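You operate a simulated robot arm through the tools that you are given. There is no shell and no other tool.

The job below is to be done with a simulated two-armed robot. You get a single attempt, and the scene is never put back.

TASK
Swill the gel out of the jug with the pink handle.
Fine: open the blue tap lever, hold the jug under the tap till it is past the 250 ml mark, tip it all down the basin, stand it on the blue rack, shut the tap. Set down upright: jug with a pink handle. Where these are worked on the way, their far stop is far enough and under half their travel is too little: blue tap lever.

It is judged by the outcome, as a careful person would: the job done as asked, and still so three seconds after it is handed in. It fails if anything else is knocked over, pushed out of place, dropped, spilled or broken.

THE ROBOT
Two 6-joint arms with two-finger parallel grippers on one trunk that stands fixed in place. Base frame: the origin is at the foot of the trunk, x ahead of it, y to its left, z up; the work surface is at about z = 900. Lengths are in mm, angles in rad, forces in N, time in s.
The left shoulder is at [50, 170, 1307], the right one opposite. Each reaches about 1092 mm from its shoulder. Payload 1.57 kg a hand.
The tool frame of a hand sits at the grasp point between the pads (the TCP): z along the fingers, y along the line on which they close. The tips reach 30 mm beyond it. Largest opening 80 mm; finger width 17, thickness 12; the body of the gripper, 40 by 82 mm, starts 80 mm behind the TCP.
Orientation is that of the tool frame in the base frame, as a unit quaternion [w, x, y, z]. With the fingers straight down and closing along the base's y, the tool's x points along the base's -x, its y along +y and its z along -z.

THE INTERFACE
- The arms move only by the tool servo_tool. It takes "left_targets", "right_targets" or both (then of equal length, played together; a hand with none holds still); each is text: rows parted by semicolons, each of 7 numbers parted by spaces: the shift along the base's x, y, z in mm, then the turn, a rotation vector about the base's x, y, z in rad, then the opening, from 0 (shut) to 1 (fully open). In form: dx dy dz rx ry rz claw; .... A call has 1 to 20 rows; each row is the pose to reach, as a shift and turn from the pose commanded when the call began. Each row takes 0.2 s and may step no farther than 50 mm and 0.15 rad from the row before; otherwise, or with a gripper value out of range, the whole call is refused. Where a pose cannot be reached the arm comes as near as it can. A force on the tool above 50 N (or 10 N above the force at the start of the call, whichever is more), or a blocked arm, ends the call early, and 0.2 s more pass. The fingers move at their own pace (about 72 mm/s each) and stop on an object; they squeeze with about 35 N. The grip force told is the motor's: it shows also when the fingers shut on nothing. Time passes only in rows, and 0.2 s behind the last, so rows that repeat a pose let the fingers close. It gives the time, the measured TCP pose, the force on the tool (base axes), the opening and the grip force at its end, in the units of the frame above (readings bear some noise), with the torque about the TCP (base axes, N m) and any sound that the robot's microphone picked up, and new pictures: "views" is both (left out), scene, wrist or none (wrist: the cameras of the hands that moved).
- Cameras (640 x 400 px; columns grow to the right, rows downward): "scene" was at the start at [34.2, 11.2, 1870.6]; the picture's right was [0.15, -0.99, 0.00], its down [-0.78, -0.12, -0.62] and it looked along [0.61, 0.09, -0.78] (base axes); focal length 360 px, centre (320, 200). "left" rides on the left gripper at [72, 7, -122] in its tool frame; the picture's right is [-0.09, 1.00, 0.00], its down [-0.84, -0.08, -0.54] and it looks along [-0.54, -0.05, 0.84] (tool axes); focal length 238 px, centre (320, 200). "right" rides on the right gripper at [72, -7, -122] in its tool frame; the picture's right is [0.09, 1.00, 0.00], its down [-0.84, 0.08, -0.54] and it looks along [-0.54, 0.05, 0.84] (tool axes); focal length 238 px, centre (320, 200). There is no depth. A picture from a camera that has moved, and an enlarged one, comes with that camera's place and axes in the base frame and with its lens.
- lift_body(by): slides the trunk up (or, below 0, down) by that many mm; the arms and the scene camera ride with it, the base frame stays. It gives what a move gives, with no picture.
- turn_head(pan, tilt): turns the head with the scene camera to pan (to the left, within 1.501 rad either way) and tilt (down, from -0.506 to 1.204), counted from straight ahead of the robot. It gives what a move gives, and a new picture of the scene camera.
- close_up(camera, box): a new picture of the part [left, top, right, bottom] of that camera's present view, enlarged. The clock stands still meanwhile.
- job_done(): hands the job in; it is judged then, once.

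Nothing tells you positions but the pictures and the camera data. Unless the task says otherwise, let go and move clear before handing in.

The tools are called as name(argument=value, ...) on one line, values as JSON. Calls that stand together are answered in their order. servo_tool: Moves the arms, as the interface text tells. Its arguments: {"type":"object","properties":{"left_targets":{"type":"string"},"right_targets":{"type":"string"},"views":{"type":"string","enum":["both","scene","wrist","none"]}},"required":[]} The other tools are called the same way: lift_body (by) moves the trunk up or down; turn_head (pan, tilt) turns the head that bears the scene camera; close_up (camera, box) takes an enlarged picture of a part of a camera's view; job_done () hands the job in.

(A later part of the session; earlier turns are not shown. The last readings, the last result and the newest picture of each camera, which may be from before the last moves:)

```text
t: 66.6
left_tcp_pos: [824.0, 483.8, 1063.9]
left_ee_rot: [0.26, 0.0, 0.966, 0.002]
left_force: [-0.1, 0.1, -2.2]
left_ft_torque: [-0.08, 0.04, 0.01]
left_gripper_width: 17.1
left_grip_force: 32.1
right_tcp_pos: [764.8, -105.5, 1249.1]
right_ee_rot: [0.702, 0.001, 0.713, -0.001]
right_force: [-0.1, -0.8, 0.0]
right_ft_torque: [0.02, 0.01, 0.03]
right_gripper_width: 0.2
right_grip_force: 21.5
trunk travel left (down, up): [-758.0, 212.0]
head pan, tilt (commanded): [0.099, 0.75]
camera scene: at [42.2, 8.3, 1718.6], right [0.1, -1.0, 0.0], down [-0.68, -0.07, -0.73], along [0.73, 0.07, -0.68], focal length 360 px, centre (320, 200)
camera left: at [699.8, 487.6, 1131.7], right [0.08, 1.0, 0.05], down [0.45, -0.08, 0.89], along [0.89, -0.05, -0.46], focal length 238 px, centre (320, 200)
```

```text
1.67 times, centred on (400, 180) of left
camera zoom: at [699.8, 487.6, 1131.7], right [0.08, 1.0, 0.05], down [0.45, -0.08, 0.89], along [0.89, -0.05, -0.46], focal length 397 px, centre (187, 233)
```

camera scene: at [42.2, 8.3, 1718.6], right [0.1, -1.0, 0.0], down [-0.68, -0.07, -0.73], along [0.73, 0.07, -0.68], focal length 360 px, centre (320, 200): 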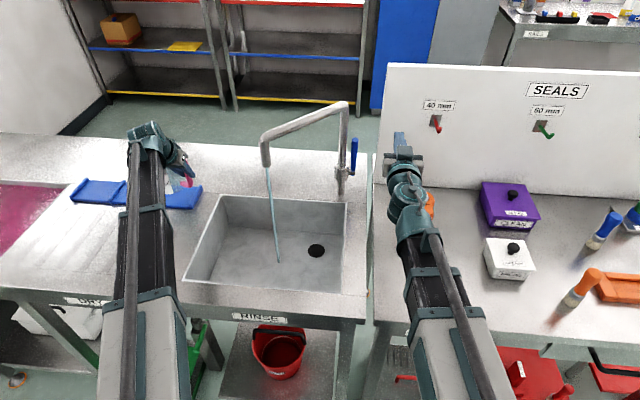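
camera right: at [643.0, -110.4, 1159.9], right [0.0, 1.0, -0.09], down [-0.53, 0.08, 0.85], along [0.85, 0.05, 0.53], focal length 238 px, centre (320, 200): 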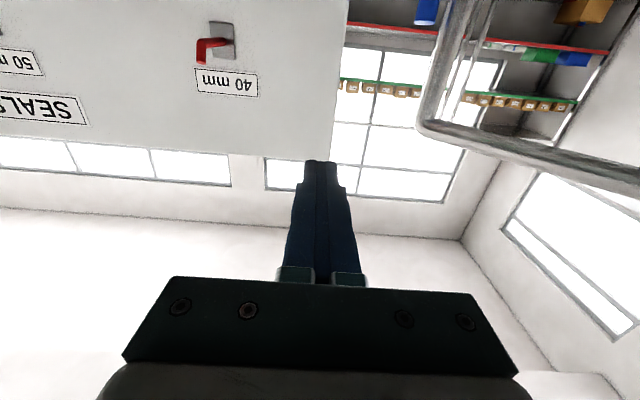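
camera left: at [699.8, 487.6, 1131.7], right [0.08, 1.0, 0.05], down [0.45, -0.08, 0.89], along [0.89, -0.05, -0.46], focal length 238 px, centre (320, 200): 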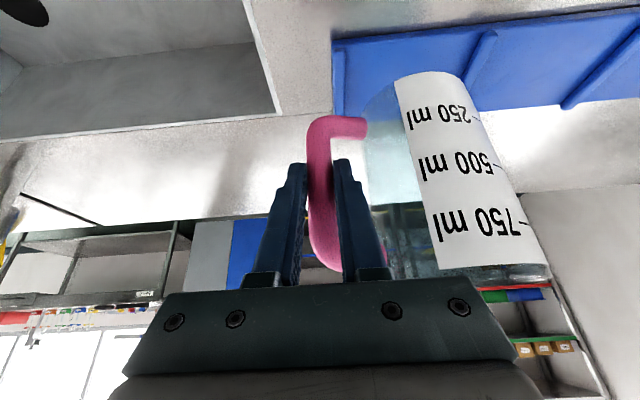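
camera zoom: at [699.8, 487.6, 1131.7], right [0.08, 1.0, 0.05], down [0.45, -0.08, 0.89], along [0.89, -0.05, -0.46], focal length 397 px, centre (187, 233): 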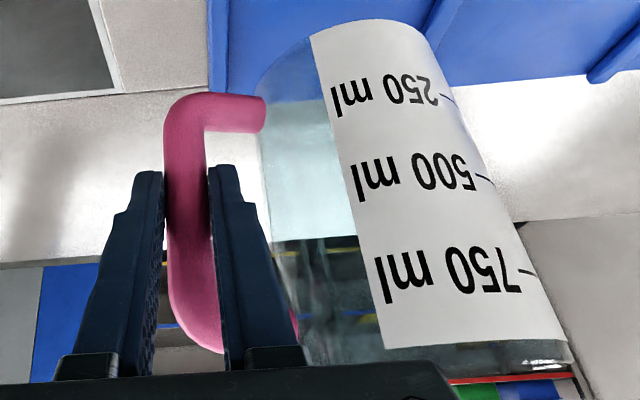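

The jug's base looks to be about (866, 568), over the middle of the right-hand bay. I'll lower partway and check again from the wrist camera.

lift_body(by=-35)

close_up(camera="left", box=[300, 0, 620, 200])

turn_head(pan=0.5, tilt=0.7)

```text
t: 67.4
left_tcp_pos: [822.6, 482.7, 1027.6]
left_ee_rot: [0.261, 0.0, 0.965, 0.003]
left_force: [0.1, -0.6, -1.5]
left_ft_torque: [-0.07, 0.05, -0.02]
left_gripper_width: 17.0
left_grip_force: 32.2
right_tcp_pos: [763.5, -105.0, 1214.9]
right_ee_rot: [0.701, 0.0, 0.713, 0.0]
right_force: [0.4, 0.3, -0.3]
right_ft_torque: [0.0, 0.0, 0.0]
right_gripper_width: 0.0
right_grip_force: 21.8
trunk travel left (down, up): [-723.0, 247.0]
head pan, tilt (commanded): [0.099, 0.75]
```

```text
2.00 times, centred on (460, 100) of left
camera zoom: at [699.6, 487.7, 1096.7], right [0.08, 1.0, 0.05], down [0.45, -0.08, 0.89], along [0.89, -0.05, -0.46], focal length 477 px, centre (40, 400)
```

zoom: 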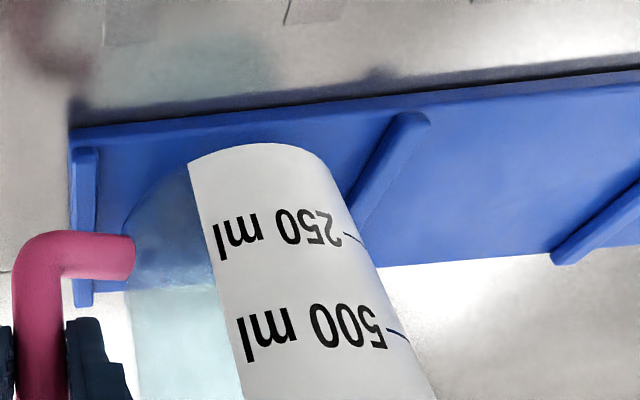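

```text
t: 68.2
left_tcp_pos: [821.8, 482.0, 1027.5]
left_ee_rot: [0.261, -0.001, 0.965, 0.003]
left_force: [-0.1, -0.7, -1.5]
left_ft_torque: [-0.12, 0.05, -0.01]
left_gripper_width: 17.1
left_grip_force: 31.6
right_tcp_pos: [764.2, -104.3, 1214.2]
right_ee_rot: [0.701, 0.001, 0.713, -0.001]
right_force: [0.2, 0.6, 0.8]
right_ft_torque: [0.0, 0.04, 0.01]
right_gripper_width: 0.0
right_grip_force: 21.4
trunk travel left (down, up): [-723.0, 247.0]
head pan, tilt (commanded): [0.499, 0.7]
camera scene: at [34.5, 40.8, 1687.8], right [0.48, -0.88, 0.0], down [-0.57, -0.31, -0.76], along [0.67, 0.37, -0.64], focal length 360 px, centre (320, 200)
```

scene: 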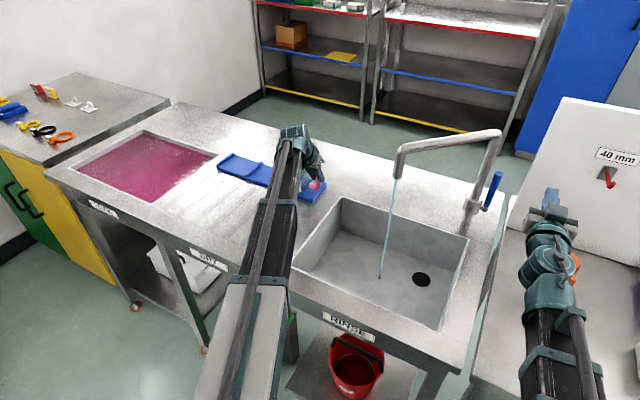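

From the lower view the jug's base centre is about (860, 562), while the bay's centre is about (869, 566), so I'll shift 9 mm forward and 4 mm left, then lower gently until it touches.

servo_tool(left_targets="5 2 0 0 0 0 0; 9.5 4 0 0 0 0 0; 9.5 4 0 0 0 0 0", views="none")

lift_body(by=-14)

lift_body(by=-5)

close_up(camera="left", box=[300, 0, 620, 200])

close_up(camera="scene", box=[210, 110, 350, 230])

```text
t: 69.0
left_tcp_pos: [831.8, 486.4, 1028.0]
left_ee_rot: [0.26, 0.0, 0.966, 0.002]
left_force: [0.1, -0.5, -1.5]
left_ft_torque: [-0.09, 0.02, -0.01]
left_gripper_width: 16.6
left_grip_force: 32.1
right_tcp_pos: [764.6, -104.6, 1214.6]
right_ee_rot: [0.701, 0.001, 0.713, -0.001]
right_force: [0.6, 0.7, 0.3]
right_ft_torque: [0.02, 0.0, 0.02]
right_gripper_width: 0.0
right_grip_force: 21.0
trunk travel left (down, up): [-723.0, 247.0]
head pan, tilt (commanded): [0.499, 0.7]
```

```text
t: 69.7
left_tcp_pos: [833.8, 486.2, 1014.0]
left_ee_rot: [0.26, 0.0, 0.965, 0.002]
left_force: [0.4, -0.1, -1.4]
left_ft_torque: [-0.1, 0.08, 0.04]
left_gripper_width: 16.8
left_grip_force: 32.4
right_tcp_pos: [764.2, -105.9, 1201.3]
right_ee_rot: [0.701, 0.001, 0.713, -0.001]
right_force: [-0.6, -0.1, 0.3]
right_ft_torque: [0.01, -0.01, 0.05]
right_gripper_width: 0.0
right_grip_force: 21.3
trunk travel left (down, up): [-709.0, 261.0]
head pan, tilt (commanded): [0.499, 0.7]
```

```text
t: 70.2
left_tcp_pos: [832.0, 484.6, 1010.4]
left_ee_rot: [0.261, 0.0, 0.965, 0.002]
left_force: [0.0, -2.4, 10.3]
left_ft_torque: [0.5, -0.96, -0.15]
left_gripper_width: 17.2
left_grip_force: 32.2
right_tcp_pos: [762.4, -106.3, 1196.5]
right_ee_rot: [0.701, 0.001, 0.713, 0.0]
right_force: [-0.3, -0.4, 0.5]
right_ft_torque: [0.01, -0.01, 0.05]
right_gripper_width: 0.0
right_grip_force: 21.5
trunk travel left (down, up): [-704.0, 266.0]
head pan, tilt (commanded): [0.499, 0.7]
```

```text
2.00 times, centred on (460, 100) of left
camera zoom: at [708.4, 490.6, 1078.9], right [0.08, 1.0, 0.05], down [0.45, -0.08, 0.89], along [0.89, -0.05, -0.45], focal length 477 px, centre (40, 400)
```

zoom: 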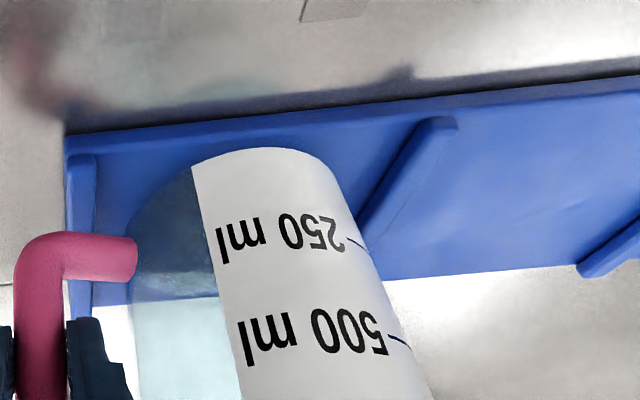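

```text
3.33 times, centred on (280, 170) of scene
camera zoom: at [32.8, 39.7, 1669.1], right [0.48, -0.88, 0.0], down [-0.56, -0.31, -0.77], along [0.67, 0.37, -0.64], focal length 1200 px, centre (453, 300)
```

zoom: 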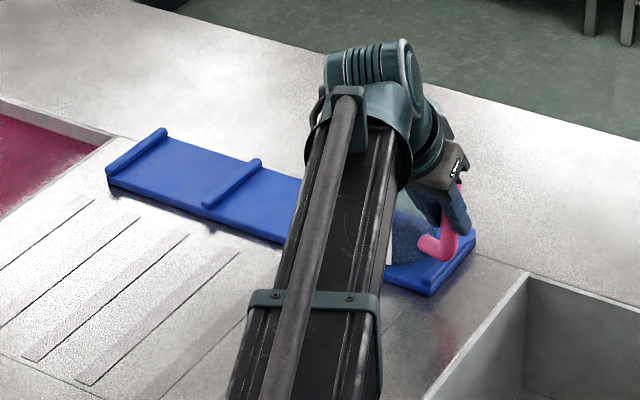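

The jug touched down on one edge first (about 10 N at its far right side), so it is leaning a few degrees in the grip, top towards +x/−y. I'll rotate it back a little so the base meets the rack flat, then lower again.

servo_tool(left_targets="-1 1 3 -0.02 -0.022 0 0; -3 3 5 -0.04 -0.045 0 0; -3 3 5 -0.04 -0.045 0 0", views="none")

close_up(camera="left", box=[300, 0, 620, 200])

```text
t: 71.0
left_tcp_pos: [830.6, 490.0, 1014.5]
left_ee_rot: [0.282, -0.006, 0.959, -0.018]
left_force: [0.1, -0.3, -1.0]
left_ft_torque: [-0.1, 0.07, -0.04]
left_gripper_width: 17.1
left_grip_force: 32.4
right_tcp_pos: [764.6, -104.5, 1196.1]
right_ee_rot: [0.702, 0.002, 0.712, -0.002]
right_force: [0.1, 0.3, 0.5]
right_ft_torque: [0.0, -0.01, -0.01]
right_gripper_width: 0.0
right_grip_force: 21.6
trunk travel left (down, up): [-704.0, 266.0]
head pan, tilt (commanded): [0.499, 0.7]
```

```text
2.00 times, centred on (460, 100) of left
camera zoom: at [703.1, 497.0, 1076.9], right [0.08, 1.0, 0.01], down [0.41, -0.04, 0.91], along [0.91, -0.06, -0.41], focal length 477 px, centre (40, 400)
```

zoom: 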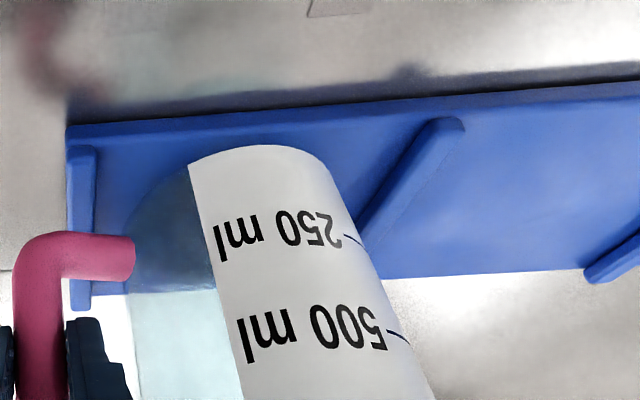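

lift_body(by=-4)

lift_body(by=-2)

```text
t: 71.5
left_tcp_pos: [828.9, 487.6, 1010.8]
left_ee_rot: [0.282, -0.006, 0.959, -0.017]
left_force: [0.5, -1.9, 3.9]
left_ft_torque: [0.42, -0.27, -0.08]
left_gripper_width: 17.3
left_grip_force: 32.1
right_tcp_pos: [763.5, -105.0, 1192.6]
right_ee_rot: [0.701, 0.001, 0.713, 0.0]
right_force: [-0.1, -0.3, 0.6]
right_ft_torque: [0.01, 0.0, 0.03]
right_gripper_width: 0.0
right_grip_force: 21.5
trunk travel left (down, up): [-700.0, 270.0]
head pan, tilt (commanded): [0.499, 0.7]
```

```text
t: 72.1
left_tcp_pos: [828.2, 488.1, 1008.9]
left_ee_rot: [0.283, -0.005, 0.959, -0.017]
left_force: [-0.3, -3.5, 7.3]
left_ft_torque: [0.67, -0.44, -0.06]
left_gripper_width: 17.1
left_grip_force: 32.1
right_tcp_pos: [762.4, -106.0, 1190.7]
right_ee_rot: [0.701, 0.0, 0.713, 0.0]
right_force: [-0.4, 0.0, 0.0]
right_ft_torque: [0.0, -0.01, -0.02]
right_gripper_width: 0.0
right_grip_force: 20.4
trunk travel left (down, up): [-698.0, 272.0]
head pan, tilt (commanded): [0.499, 0.7]
```

Now the contact is close to centred, so the base is nearly flat. I'll ease off 2 mm and open the fingers just enough to free the handle.

lift_body(by=2)

servo_tool(left_targets="0 0 0 0 0 0 0.26; 0 0 0 0 0 0 0.3; 0 0 0 0 0 0 0.34; 0 0 0 0 0 0 0.36; 0 0 0 0 0 0 0.36", views="both")

close_up(camera="left", box=[240, 60, 560, 300])

close_up(camera="scene", box=[210, 110, 350, 230])

```text
t: 72.6
left_tcp_pos: [829.2, 489.3, 1010.2]
left_ee_rot: [0.282, -0.007, 0.959, -0.016]
left_force: [-0.8, 0.0, 2.4]
left_ft_torque: [0.37, -0.21, -0.02]
left_gripper_width: 17.0
left_grip_force: 31.5
right_tcp_pos: [763.6, -105.3, 1191.3]
right_ee_rot: [0.701, 0.001, 0.713, 0.0]
right_force: [-1.0, 0.2, 0.0]
right_ft_torque: [-0.01, -0.01, 0.01]
right_gripper_width: 0.1
right_grip_force: 21.5
trunk travel left (down, up): [-700.0, 270.0]
head pan, tilt (commanded): [0.499, 0.7]
```

```text
t: 73.8
left_tcp_pos: [829.1, 488.9, 1010.6]
left_ee_rot: [0.281, -0.006, 0.959, -0.017]
left_force: [-0.5, -0.2, 0.4]
left_ft_torque: [0.0, -0.01, 0.01]
left_gripper_width: 28.8
left_grip_force: 0.1
right_tcp_pos: [764.2, -105.0, 1191.3]
right_ee_rot: [0.702, 0.001, 0.712, -0.001]
right_force: [0.0, 0.8, 0.0]
right_ft_torque: [-0.01, 0.02, -0.02]
right_gripper_width: 0.3
right_grip_force: 21.5
trunk travel left (down, up): [-700.0, 270.0]
head pan, tilt (commanded): [0.499, 0.7]
camera scene: at [34.2, 40.7, 1664.8], right [0.48, -0.88, 0.0], down [-0.57, -0.31, -0.76], along [0.67, 0.37, -0.64], focal length 360 px, centre (320, 200)
camera left: at [703.0, 496.8, 1073.1], right [0.08, 1.0, 0.01], down [0.41, -0.04, 0.91], along [0.91, -0.06, -0.41], focal length 238 px, centre (320, 200)
```

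scene: 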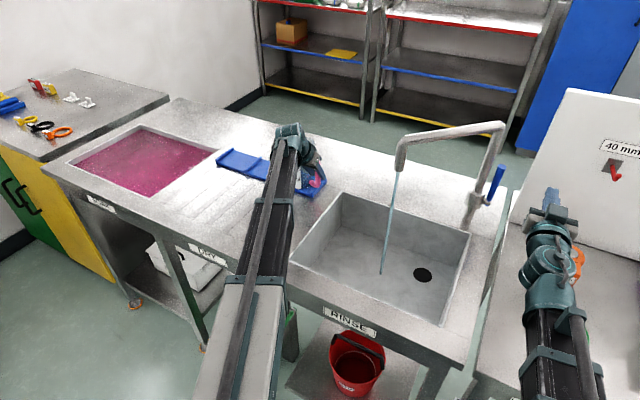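
left: 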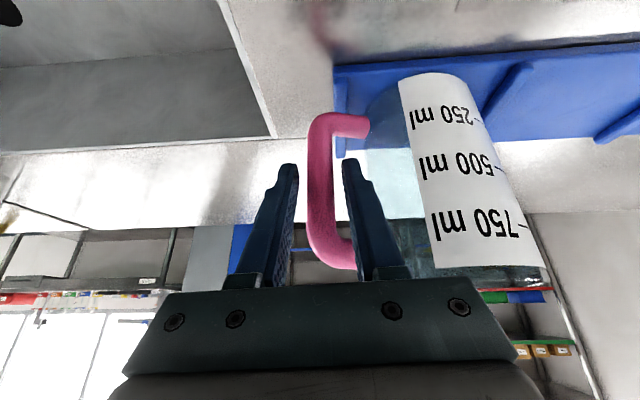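

```text
1.67 times, centred on (400, 180) of left
camera zoom: at [703.0, 496.8, 1073.1], right [0.08, 1.0, 0.01], down [0.41, -0.04, 0.91], along [0.91, -0.06, -0.41], focal length 397 px, centre (187, 233)
```

zoom: 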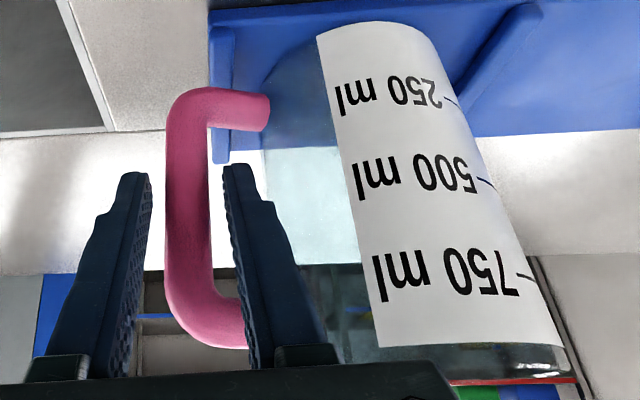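

```text
3.33 times, centred on (280, 170) of scene
camera zoom: at [34.2, 40.7, 1664.8], right [0.48, -0.88, 0.0], down [-0.57, -0.31, -0.76], along [0.67, 0.37, -0.64], focal length 1200 px, centre (453, 300)
```

zoom: 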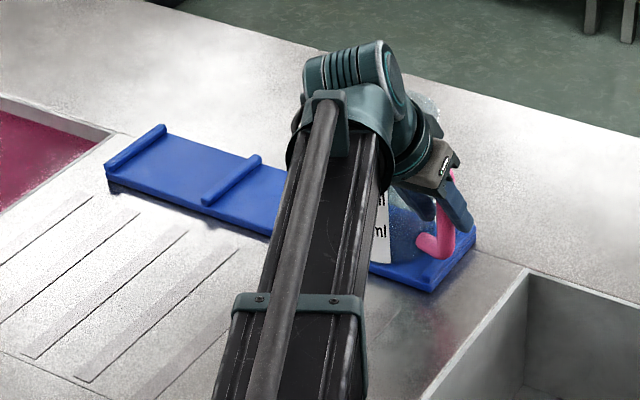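

The jug stands free on the rack, the handle clear between the fingers. I'll draw the hand straight back towards me.

servo_tool(left_targets="-10 0 0 0 0 0 0.36; -22 0 0 0 0 0 0.36; -36 0 0 0 0 0 0.36; -52 0 0 0 0 0 0.36; -70 0 0 0 0 0 0.36; -90 0 0 0 0 0 0.36", views="both")

close_up(camera="left", box=[240, 60, 560, 300])

close_up(camera="scene", box=[210, 110, 350, 230])

```text
t: 75.2
left_tcp_pos: [740.7, 489.0, 1009.4]
left_ee_rot: [0.282, -0.006, 0.959, -0.018]
left_force: [-0.5, 0.0, 0.0]
left_ft_torque: [0.0, 0.02, 0.01]
left_gripper_width: 28.8
left_grip_force: 0.1
right_tcp_pos: [763.4, -105.9, 1192.0]
right_ee_rot: [0.701, 0.0, 0.713, 0.0]
right_force: [0.2, -0.1, 0.6]
right_ft_torque: [-0.02, 0.02, 0.02]
right_gripper_width: 0.0
right_grip_force: 21.8
trunk travel left (down, up): [-700.0, 270.0]
head pan, tilt (commanded): [0.499, 0.7]
camera scene: at [34.0, 40.6, 1664.8], right [0.48, -0.88, 0.0], down [-0.57, -0.31, -0.77], along [0.67, 0.37, -0.64], focal length 360 px, centre (320, 200)
camera left: at [614.7, 497.5, 1073.2], right [0.08, 1.0, 0.01], down [0.41, -0.04, 0.91], along [0.91, -0.06, -0.41], focal length 238 px, centre (320, 200)
```

scene: 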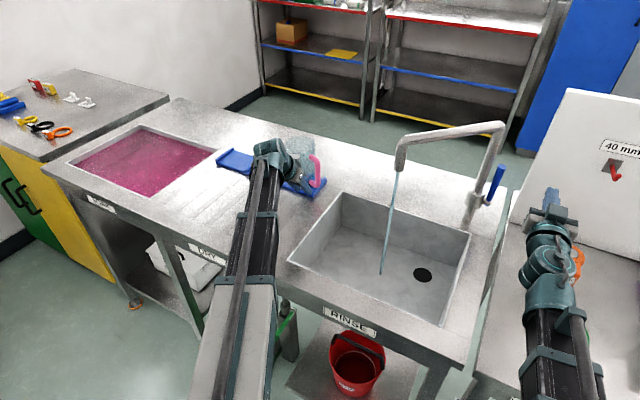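
left: 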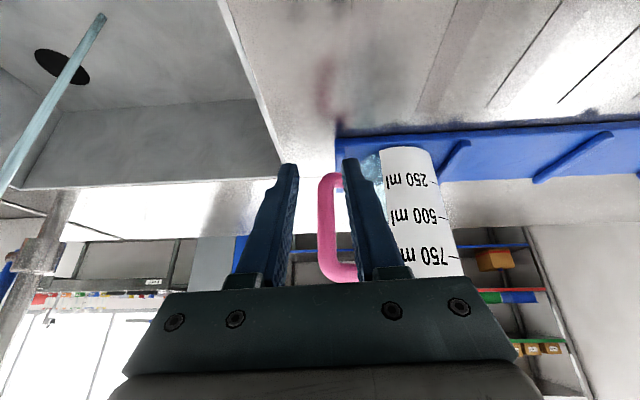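

```text
1.67 times, centred on (400, 180) of left
camera zoom: at [614.7, 497.5, 1073.2], right [0.08, 1.0, 0.01], down [0.41, -0.04, 0.91], along [0.91, -0.06, -0.41], focal length 397 px, centre (187, 233)
```

zoom: 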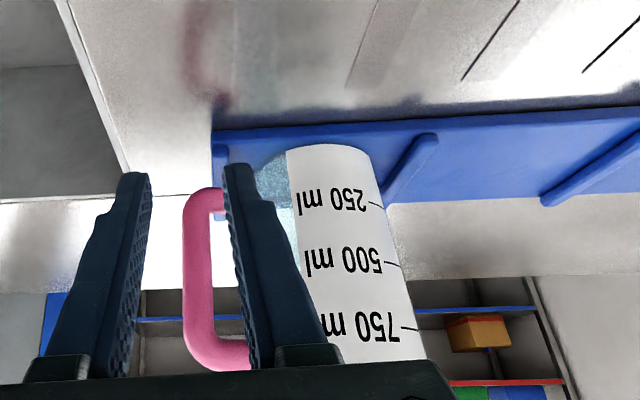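

```text
3.33 times, centred on (280, 170) of scene
camera zoom: at [34.0, 40.6, 1664.8], right [0.48, -0.88, 0.0], down [-0.57, -0.31, -0.77], along [0.67, 0.37, -0.64], focal length 1200 px, centre (453, 300)
```

zoom: 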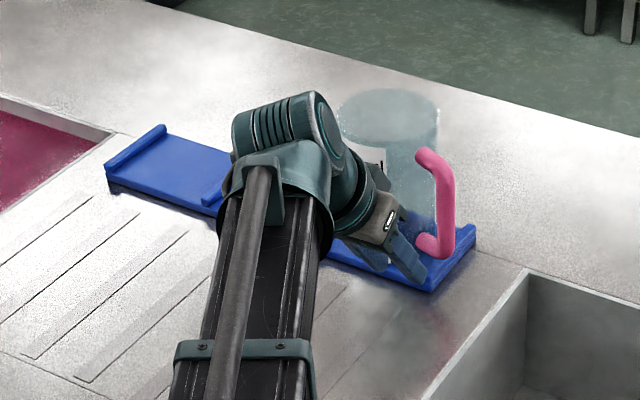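

The jug stands squarely in its bay on the rack and the left hand is off it. Next I'll park the left hand level and clear, and swing the right hand round to the right of the tap, pointing forward-left, so it can hook behind the raised lever.

servo_tool(left_targets="-15 -8 12 0 -0.1 0 0.36; -30 -18 30 0 -0.22 0 0.36; -38 -30 52 0 -0.35 0 0.36; -42 -42 76 0 -0.48 0 0.36; -45 -54 102 0 -0.61 0 0.36; -47 -66 128 0 -0.74 0 0.36; -49 -78 153 0 -0.87 0 0.36; -50 -89 177 0 -1.0 0 0.36", right_targets="18 0 0 0 0 0.131 0; 37 0 0 0 0 0.262 0; 56 -1 0 0 0 0.393 0; 75 -1 0 0 0 0.524 0; 94 -2 0 0 0 0.655 0; 112 -2 0 0 0 0.786 0; 131 -3 0 0 0 0.917 0; 150 -3 0 0 0 1.047 0", views="both")

turn_head(pan=0.0, tilt=0.7)

```text
t: 77.0
left_tcp_pos: [688.4, 400.2, 1195.2]
left_ee_rot: [0.706, 0.003, 0.708, -0.017]
left_force: [0.5, 0.7, -0.3]
left_ft_torque: [0.0, -0.01, -0.02]
left_gripper_width: 29.1
left_grip_force: 0.1
left hand out of reach, approached as far as the arm can: row 5, 8
right_tcp_pos: [913.8, -111.9, 1191.1]
right_ee_rot: [0.607, -0.356, 0.619, 0.35]
right_force: [-0.3, 0.0, -0.9]
right_ft_torque: [-0.04, 0.03, 0.0]
right_gripper_width: 0.0
right_grip_force: 21.5
right hand out of reach, approached as far as the arm can: row 1
trunk travel left (down, up): [-700.0, 270.0]
head pan, tilt (commanded): [0.499, 0.7]
camera scene: at [34.8, 40.4, 1664.8], right [0.48, -0.88, 0.0], down [-0.57, -0.31, -0.76], along [0.67, 0.37, -0.64], focal length 360 px, centre (320, 200)
camera right: at [860.1, -220.1, 1121.6], right [-0.86, 0.5, -0.09], down [-0.33, -0.42, 0.85], along [0.38, 0.76, 0.53], focal length 238 px, centre (320, 200)
camera left: at [566.7, 408.7, 1122.4], right [0.03, 1.0, 0.07], down [-0.54, -0.05, 0.84], along [0.84, -0.06, 0.54], focal length 238 px, centre (320, 200)
```

scene: 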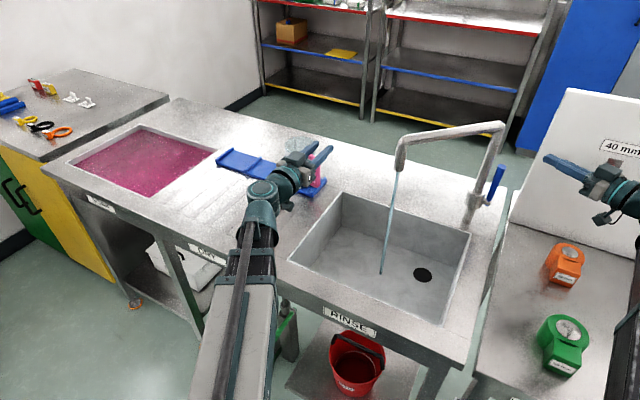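
right: 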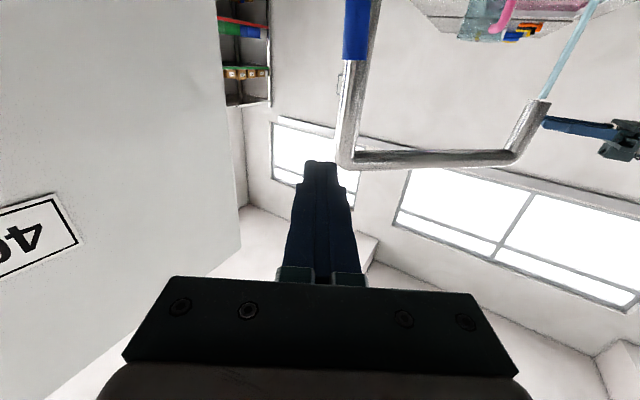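
left: 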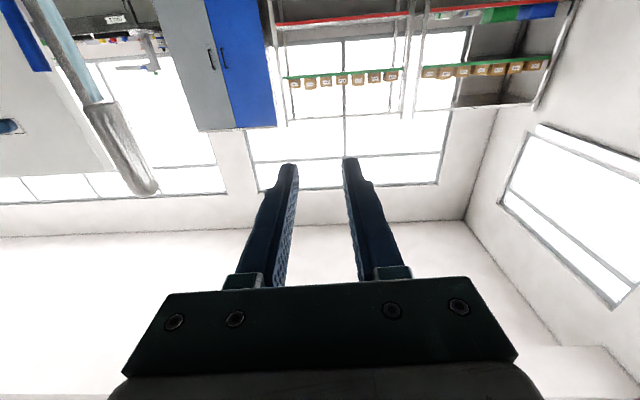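

```text
t: 77.9
left_tcp_pos: [688.2, 400.3, 1194.6]
left_ee_rot: [0.706, 0.003, 0.708, -0.017]
left_force: [0.2, -0.2, -1.0]
left_ft_torque: [-0.01, 0.02, 0.01]
left_gripper_width: 28.4
left_grip_force: 0.1
right_tcp_pos: [914.0, -111.0, 1191.0]
right_ee_rot: [0.608, -0.355, 0.619, 0.349]
right_force: [-0.1, -0.2, 0.4]
right_ft_torque: [-0.01, -0.03, 0.0]
right_gripper_width: 0.0
right_grip_force: 21.5
trunk travel left (down, up): [-700.0, 270.0]
head pan, tilt (commanded): [0.0, 0.7]
camera scene: at [44.6, 0.1, 1664.8], right [0.0, -1.0, 0.0], down [-0.64, 0.0, -0.76], along [0.76, 0.0, -0.64], focal length 360 px, centre (320, 200)
```

scene: 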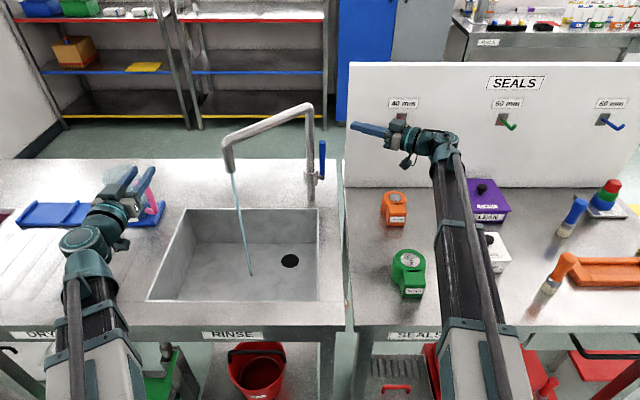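

Both hands are placed. Now I lower the trunk about 90 mm so the right fingers come level with the upper part of the lever.

lift_body(by=-50)

lift_body(by=-41)

close_up(camera="right", box=[200, 0, 460, 220])

close_up(camera="scene", box=[270, 60, 470, 220])

```text
t: 78.8
left_tcp_pos: [687.3, 401.7, 1144.4]
left_ee_rot: [0.706, 0.003, 0.708, -0.017]
left_force: [-0.8, 0.1, 0.8]
left_ft_torque: [0.01, 0.0, 0.0]
left_gripper_width: 28.7
left_grip_force: 0.1
right_tcp_pos: [913.7, -111.4, 1141.9]
right_ee_rot: [0.607, -0.356, 0.618, 0.349]
right_force: [0.7, 0.5, -0.1]
right_ft_torque: [-0.02, -0.01, 0.02]
right_gripper_width: 0.0
right_grip_force: 21.2
trunk travel left (down, up): [-650.0, 320.0]
head pan, tilt (commanded): [0.0, 0.7]
```

```text
t: 79.7
left_tcp_pos: [689.1, 400.5, 1103.9]
left_ee_rot: [0.706, 0.002, 0.708, -0.017]
left_force: [-0.1, -0.1, -0.1]
left_ft_torque: [-0.01, 0.03, 0.0]
left_gripper_width: 28.8
left_grip_force: 0.1
right_tcp_pos: [914.1, -111.5, 1100.8]
right_ee_rot: [0.607, -0.356, 0.618, 0.349]
right_force: [-0.1, -0.5, 0.4]
right_ft_torque: [-0.02, 0.0, 0.01]
right_gripper_width: 0.2
right_grip_force: 20.8
trunk travel left (down, up): [-609.0, 361.0]
head pan, tilt (commanded): [0.0, 0.7]
```

```text
1.82 times, centred on (330, 110) of right
camera zoom: at [858.8, -219.8, 1031.1], right [-0.86, 0.5, -0.09], down [-0.33, -0.42, 0.85], along [0.38, 0.76, 0.53], focal length 433 px, centre (302, 364)
```

zoom: 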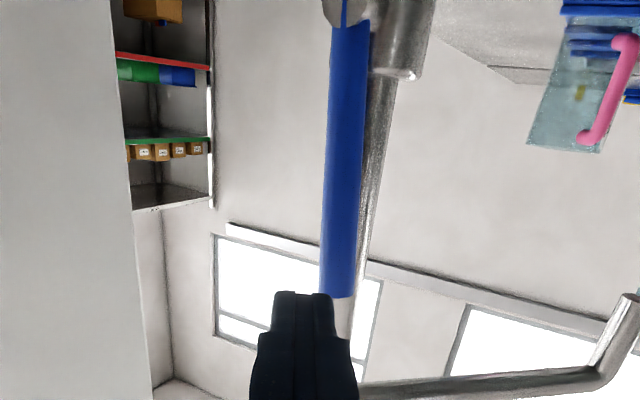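

```text
2.50 times, centred on (370, 140) of scene
camera zoom: at [44.4, 0.0, 1573.8], right [0.0, -1.0, 0.0], down [-0.64, 0.0, -0.77], along [0.77, 0.0, -0.64], focal length 900 px, centre (195, 350)
```

zoom: 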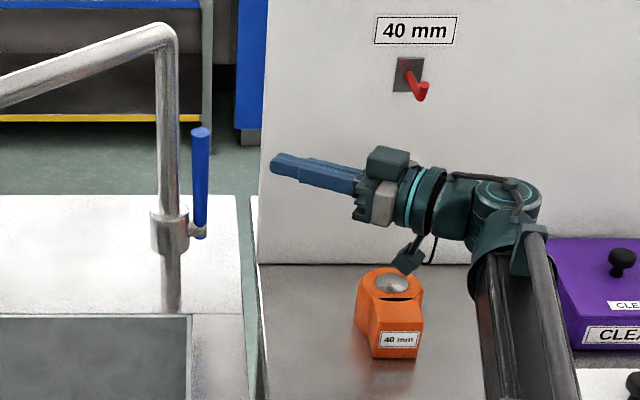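

I can see the lever between (960, -5, 1002) and its tip (949, -5, 1124), leaning very slightly towards me. I'll slide the fingers in behind it, keeping about 10 mm clear.

servo_tool(right_targets="7 -4 0 0 0 0 0; 17 13 0 0 0 0 0; 27 31 0 0 0 0 0; 37 48 0 0 0 0 0; 47 65 0 0 0 0 0; 54.5 78 0 0 0 0 0; 54.5 78 0 0 0 0 0", views="wrist")

close_up(camera="scene", box=[270, 60, 470, 220])

close_up(camera="right", box=[200, 0, 460, 220])

```text
t: 81.3
left_tcp_pos: [687.4, 401.3, 1104.2]
left_ee_rot: [0.706, 0.002, 0.708, -0.017]
left_force: [0.1, -0.1, -0.2]
left_ft_torque: [0.0, -0.03, 0.01]
left_gripper_width: 28.8
left_grip_force: 0.0
right_tcp_pos: [970.0, -36.0, 1099.7]
right_ee_rot: [0.608, -0.355, 0.618, 0.349]
right_force: [0.1, -0.6, 0.4]
right_ft_torque: [0.01, 0.01, -0.01]
right_gripper_width: 0.0
right_grip_force: 21.2
trunk travel left (down, up): [-609.0, 361.0]
head pan, tilt (commanded): [0.0, 0.7]
camera right: at [916.0, -144.3, 1030.9], right [-0.86, 0.5, -0.09], down [-0.33, -0.42, 0.85], along [0.38, 0.76, 0.53], focal length 238 px, centre (320, 200)
```

right: 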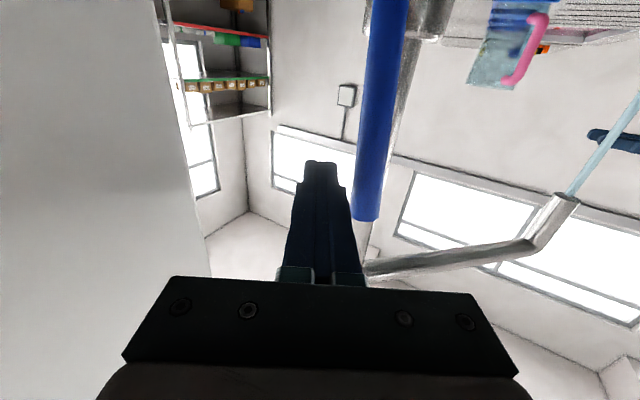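

```text
2.50 times, centred on (370, 140) of scene
camera zoom: at [44.6, 0.1, 1573.8], right [0.0, -1.0, 0.0], down [-0.64, 0.0, -0.76], along [0.76, 0.0, -0.64], focal length 900 px, centre (195, 350)
```

zoom: 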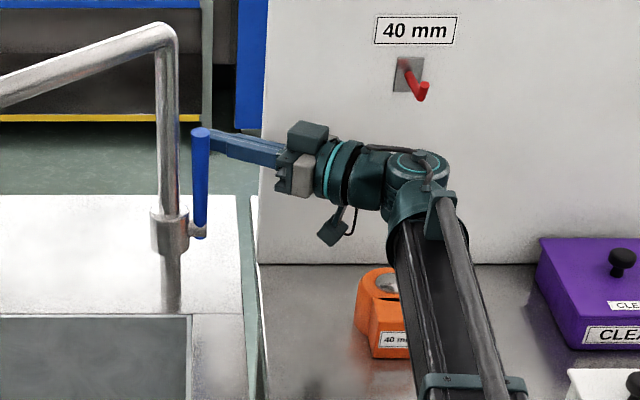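

```text
1.82 times, centred on (330, 110) of right
camera zoom: at [916.0, -144.3, 1030.9], right [-0.86, 0.5, -0.09], down [-0.33, -0.42, 0.85], along [0.38, 0.76, 0.53], focal length 433 px, centre (302, 364)
```

zoom: 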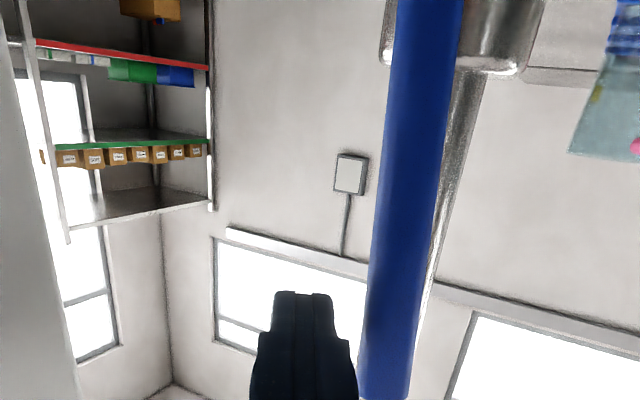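

The fingertips are behind the lever but only just overlap it. I'll advance 10 mm more, then draw back towards me to bring the lever down from upright.

servo_tool(right_targets="5 9 0 0 0 0 0; -5 9 0 0 0 0 0; -15 9 0 0 0 0 0; -25 9 0 0 0 0 0; -35 9 0 0 0 0 0", views="wrist")

close_up(camera="scene", box=[270, 60, 470, 220])

```text
t: 82.5
left_tcp_pos: [688.5, 401.3, 1104.2]
left_ee_rot: [0.706, 0.004, 0.708, -0.018]
left_force: [-0.2, -0.1, 0.7]
left_ft_torque: [0.02, -0.01, -0.02]
left_gripper_width: 28.7
left_grip_force: 0.0
right_tcp_pos: [933.0, -23.4, 1100.1]
right_ee_rot: [0.608, -0.355, 0.617, 0.35]
right_force: [-0.1, -1.7, 0.2]
right_ft_torque: [0.02, -0.01, -0.02]
right_gripper_width: 0.0
right_grip_force: 21.4
trunk travel left (down, up): [-609.0, 361.0]
head pan, tilt (commanded): [0.0, 0.7]
camera right: at [878.7, -132.6, 1031.1], right [-0.86, 0.5, -0.09], down [-0.33, -0.42, 0.85], along [0.38, 0.76, 0.53], focal length 238 px, centre (320, 200)
```

right: 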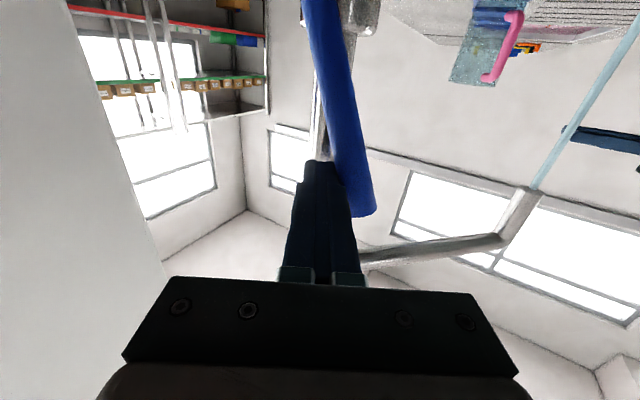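

```text
2.50 times, centred on (370, 140) of scene
camera zoom: at [44.6, 0.0, 1573.8], right [0.0, -1.0, 0.0], down [-0.64, 0.0, -0.76], along [0.76, 0.0, -0.64], focal length 900 px, centre (195, 350)
```

zoom: 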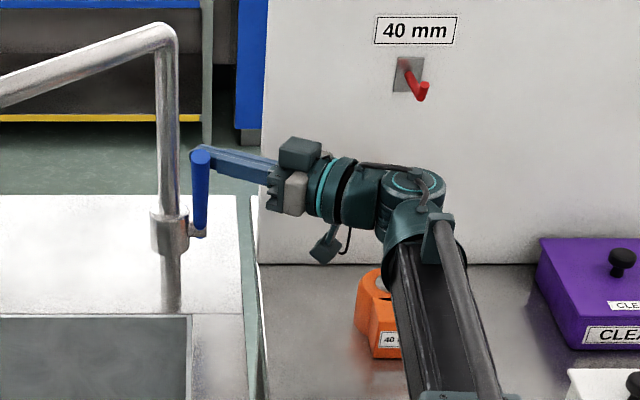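

The lever is coming down. I'll keep drawing back.

servo_tool(right_targets="-10 0 0 0 0 0 0; -20 0 0 0 0 0 0; -30 0 0 0 0 0 0", views="wrist")

close_up(camera="scene", box=[270, 60, 470, 220])

```text
t: 83.3
left_tcp_pos: [688.4, 399.6, 1104.0]
left_ee_rot: [0.706, 0.004, 0.708, -0.017]
left_force: [0.0, 0.1, -0.5]
left_ft_torque: [-0.01, 0.0, -0.02]
left_gripper_width: 28.7
left_grip_force: 0.1
right_tcp_pos: [901.7, -24.6, 1101.1]
right_ee_rot: [0.608, -0.356, 0.618, 0.35]
right_force: [0.3, -0.4, -0.4]
right_ft_torque: [0.04, -0.01, 0.01]
right_gripper_width: 0.1
right_grip_force: 21.4
trunk travel left (down, up): [-609.0, 361.0]
head pan, tilt (commanded): [0.0, 0.7]
camera right: at [848.1, -132.5, 1031.2], right [-0.86, 0.5, -0.09], down [-0.33, -0.42, 0.84], along [0.38, 0.76, 0.53], focal length 238 px, centre (320, 200)
```

right: 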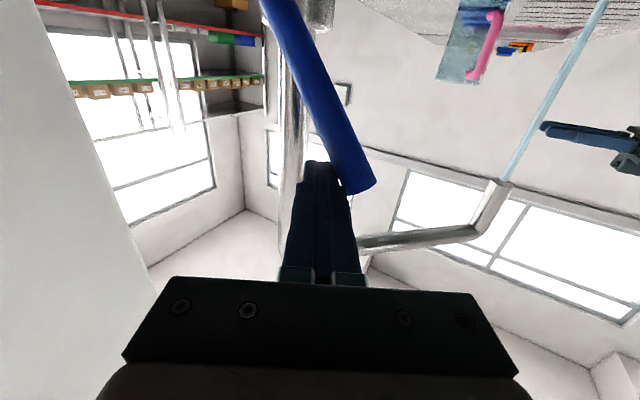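

```text
2.50 times, centred on (370, 140) of scene
camera zoom: at [44.5, 0.0, 1573.8], right [0.0, -1.0, 0.0], down [-0.64, 0.0, -0.76], along [0.76, 0.0, -0.64], focal length 900 px, centre (195, 350)
```

zoom: 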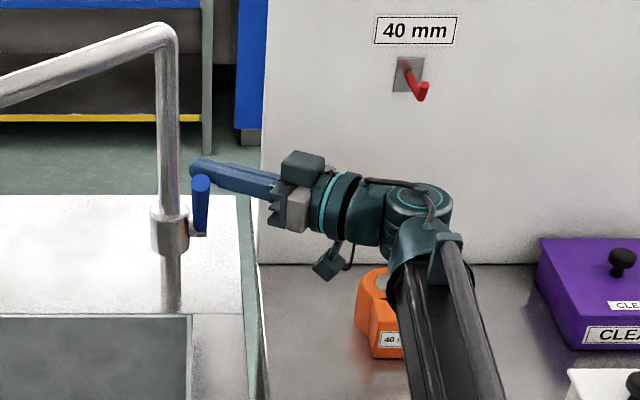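

The lever is down to about 52°. I'll withdraw the right hand, raise, and come back from the front to press the lever the rest of the way down.

servo_tool(right_targets="-12 -22 0 0 0 0 0; -25 -44 0 0 0 0 0; -38 -66 0 0 0 0 0; -50 -87 0 0 0 0 0", views="none")

lift_body(by=150)

servo_tool(right_targets="-4 6 0 0 0 -0.131 0; -8 13 0 0 0 -0.262 0; -12 19 0 0 0 -0.393 0; -16 26 0 0 0 -0.524 0; -20 32 0 0 0 -0.655 0; -24 39 0 0 0 -0.786 0; -28 45 0 0 0 -0.917 0; -32 51 0 0 0 -1.047 0", views="scene")

close_up(camera="scene", box=[220, 80, 420, 280])

```text
t: 84.3
left_tcp_pos: [688.6, 400.6, 1103.5]
left_ee_rot: [0.706, 0.002, 0.708, -0.017]
left_force: [0.4, -0.3, 0.6]
left_ft_torque: [0.0, 0.0, 0.02]
left_gripper_width: 29.1
left_grip_force: 0.1
right_tcp_pos: [853.2, -108.5, 1100.6]
right_ee_rot: [0.607, -0.356, 0.618, 0.35]
right_force: [-0.7, 0.5, 0.0]
right_ft_torque: [-0.02, 0.01, 0.01]
right_gripper_width: 0.0
right_grip_force: 21.4
trunk travel left (down, up): [-609.0, 361.0]
head pan, tilt (commanded): [0.0, 0.7]
```

```text
t: 86.0
left_tcp_pos: [688.6, 401.3, 1253.7]
left_ee_rot: [0.706, 0.002, 0.708, -0.017]
left_force: [0.3, 0.0, -0.3]
left_ft_torque: [-0.02, 0.0, 0.03]
left_gripper_width: 28.8
left_grip_force: 0.1
right_tcp_pos: [852.0, -108.8, 1250.7]
right_ee_rot: [0.607, -0.356, 0.618, 0.35]
right_force: [-0.2, -0.4, -0.6]
right_ft_torque: [-0.03, -0.01, -0.02]
right_gripper_width: 0.0
right_grip_force: 21.7
trunk travel left (down, up): [-759.0, 211.0]
head pan, tilt (commanded): [0.0, 0.7]
```

```text
t: 87.8
left_tcp_pos: [687.5, 401.8, 1252.5]
left_ee_rot: [0.706, 0.002, 0.708, -0.019]
left_force: [-1.0, 0.1, -0.1]
left_ft_torque: [-0.03, -0.02, 0.0]
left_gripper_width: 29.0
left_grip_force: 0.1
right_tcp_pos: [821.6, -56.5, 1251.3]
right_ee_rot: [0.701, 0.002, 0.713, -0.002]
right_force: [-0.8, 0.1, -0.2]
right_ft_torque: [0.03, -0.04, 0.0]
right_gripper_width: 0.0
right_grip_force: 21.4
right hand out of reach, approached as far as the arm can: row 7
trunk travel left (down, up): [-759.0, 211.0]
head pan, tilt (commanded): [0.0, 0.7]
camera scene: at [44.4, 1.1, 1723.8], right [0.0, -1.0, 0.0], down [-0.64, 0.0, -0.76], along [0.76, 0.0, -0.64], focal length 360 px, centre (320, 200)
```

scene: 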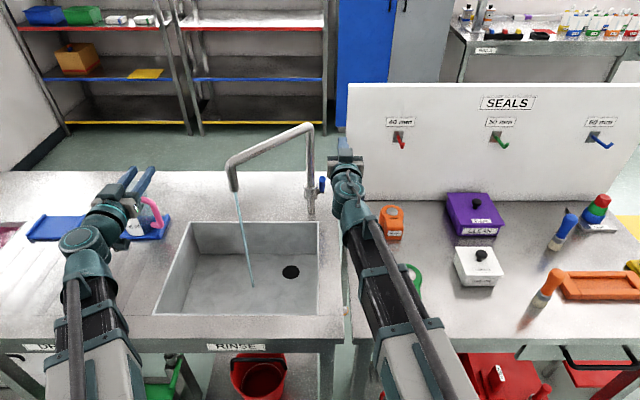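

```text
2.00 times, centred on (320, 180) of scene
camera zoom: at [44.4, 1.1, 1723.8], right [0.0, -1.0, 0.0], down [-0.64, 0.0, -0.76], along [0.76, 0.0, -0.64], focal length 720 px, centre (320, 240)
```

zoom: 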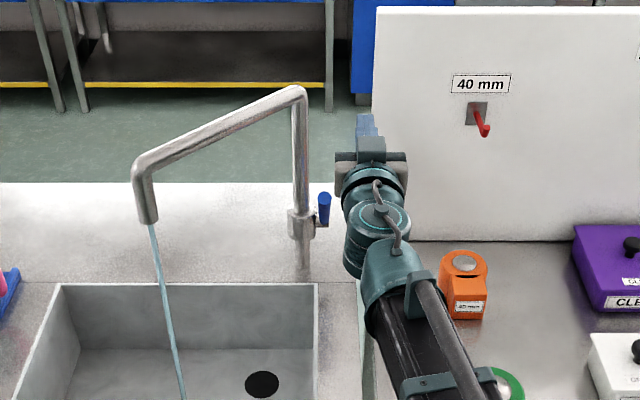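

The lever stays at about 52° and water still runs. Now I pitch the right hand forward-down over the lever tip.

servo_tool(right_targets="10 9 -10 0 0.095 0 0; 20 18 -24 0 0.19 0 0; 30 26 -42 0 0.285 0 0; 40 35 -63 0 0.38 0 0; 50 44 -88 0 0.475 0 0; 58 51 -115 0 0.571 0 0; 58 51 -115 0 0.571 0 0", views="wrist")

close_up(camera="scene", box=[260, 100, 380, 220])

close_up(camera="right", box=[240, 0, 420, 220])

```text
t: 89.4
left_tcp_pos: [688.0, 400.2, 1254.5]
left_ee_rot: [0.706, 0.003, 0.708, -0.018]
left_force: [0.5, 0.4, 0.3]
left_ft_torque: [0.01, 0.03, 0.02]
left_gripper_width: 28.8
left_grip_force: 0.0
right_tcp_pos: [877.6, -5.7, 1132.6]
right_ee_rot: [0.472, 0.0, 0.882, 0.0]
right_force: [0.7, -1.2, 0.2]
right_ft_torque: [-0.05, 0.0, 0.02]
right_gripper_width: 0.0
right_grip_force: 21.1
right hand out of reach, approached as far as the arm can: row 1, 2, 3, 4, 5, 6
trunk travel left (down, up): [-759.0, 211.0]
head pan, tilt (commanded): [0.0, 0.7]
camera right: at [737.7, -10.9, 1140.4], right [-0.05, 1.0, -0.08], down [0.01, 0.08, 1.0], along [1.0, 0.05, -0.02], focal length 238 px, centre (320, 200)
```

right: 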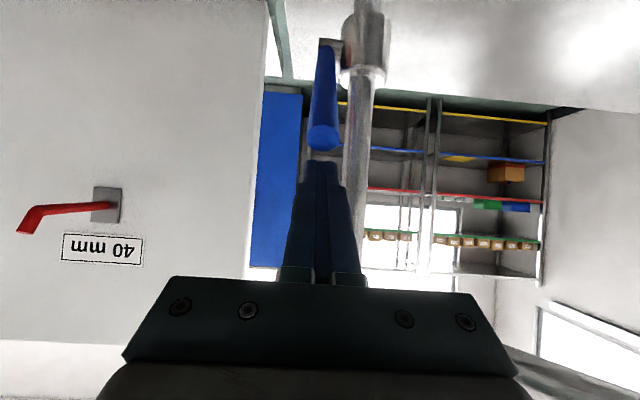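

```text
3.33 times, centred on (320, 160) of scene
camera zoom: at [44.4, 0.0, 1723.8], right [0.0, -1.0, 0.0], down [-0.64, 0.0, -0.76], along [0.76, 0.0, -0.64], focal length 1200 px, centre (320, 333)
```

zoom: 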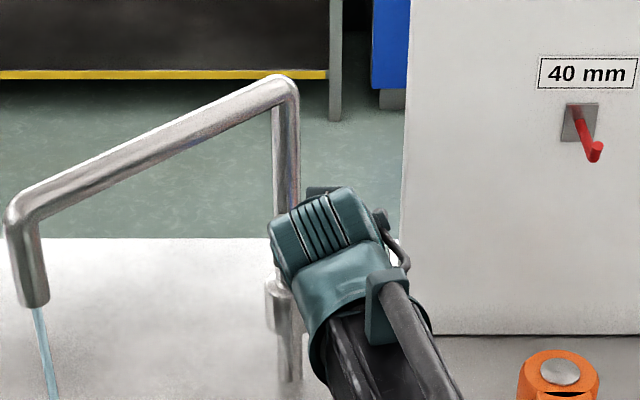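

```text
1.82 times, centred on (330, 110) of right
camera zoom: at [737.7, -10.9, 1140.4], right [-0.05, 1.0, -0.08], down [0.01, 0.08, 1.0], along [1.0, 0.05, -0.02], focal length 433 px, centre (302, 364)
```

zoom: 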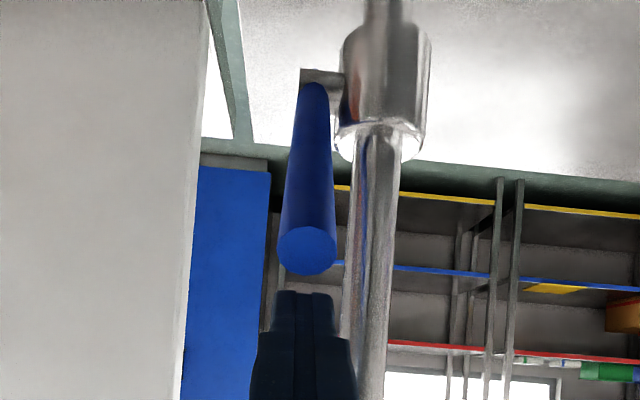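

The fingers are right above the lever tip. I'll lower the trunk in steps to press the lever down and watch the stream.

lift_body(by=-25)

lift_body(by=-25)

close_up(camera="right", box=[240, 0, 420, 220])

close_up(camera="scene", box=[200, 80, 380, 300])

```text
t: 90.1
left_tcp_pos: [688.1, 400.6, 1229.2]
left_ee_rot: [0.706, 0.003, 0.708, -0.018]
left_force: [0.2, -0.3, 0.2]
left_ft_torque: [-0.03, -0.04, 0.03]
left_gripper_width: 29.0
left_grip_force: 0.1
right_tcp_pos: [876.8, -6.0, 1106.2]
right_ee_rot: [0.472, 0.001, 0.881, -0.001]
right_force: [0.9, 0.3, 0.1]
right_ft_torque: [-0.02, -0.03, -0.04]
right_gripper_width: 0.1
right_grip_force: 21.9
trunk travel left (down, up): [-734.0, 236.0]
head pan, tilt (commanded): [0.0, 0.7]
```

```text
t: 90.8
left_tcp_pos: [689.0, 401.7, 1203.8]
left_ee_rot: [0.706, 0.002, 0.708, -0.017]
left_force: [-0.6, -0.1, -0.5]
left_ft_torque: [0.01, -0.01, 0.02]
left_gripper_width: 29.0
left_grip_force: 0.0
right_tcp_pos: [878.4, -5.3, 1081.8]
right_ee_rot: [0.473, 0.001, 0.881, -0.001]
right_force: [0.0, 0.8, 0.2]
right_ft_torque: [-0.03, 0.0, 0.03]
right_gripper_width: 0.1
right_grip_force: 21.5
trunk travel left (down, up): [-709.0, 261.0]
head pan, tilt (commanded): [0.0, 0.7]
```

```text
1.82 times, centred on (330, 110) of right
camera zoom: at [737.8, -11.0, 1090.4], right [-0.05, 1.0, -0.08], down [0.01, 0.08, 1.0], along [1.0, 0.05, -0.02], focal length 433 px, centre (302, 364)
```

zoom: 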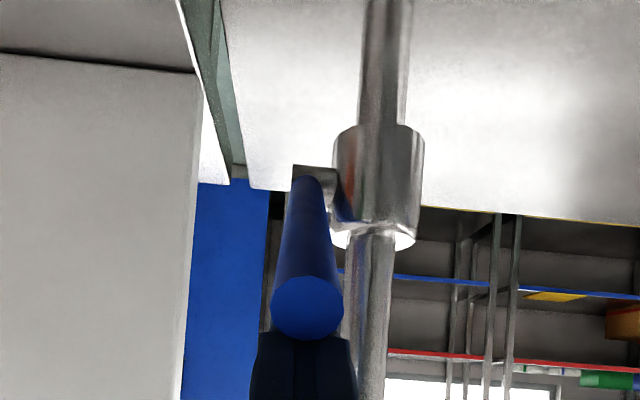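

```text
1.82 times, centred on (290, 190) of scene
camera zoom: at [44.4, 0.0, 1673.8], right [0.0, -1.0, 0.0], down [-0.64, 0.0, -0.77], along [0.77, 0.0, -0.64], focal length 655 px, centre (374, 218)
```

zoom: 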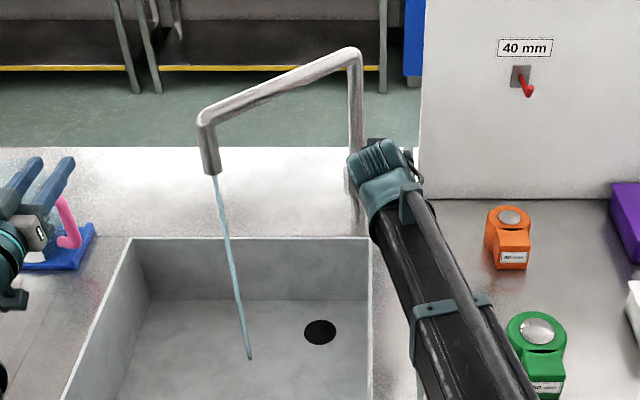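

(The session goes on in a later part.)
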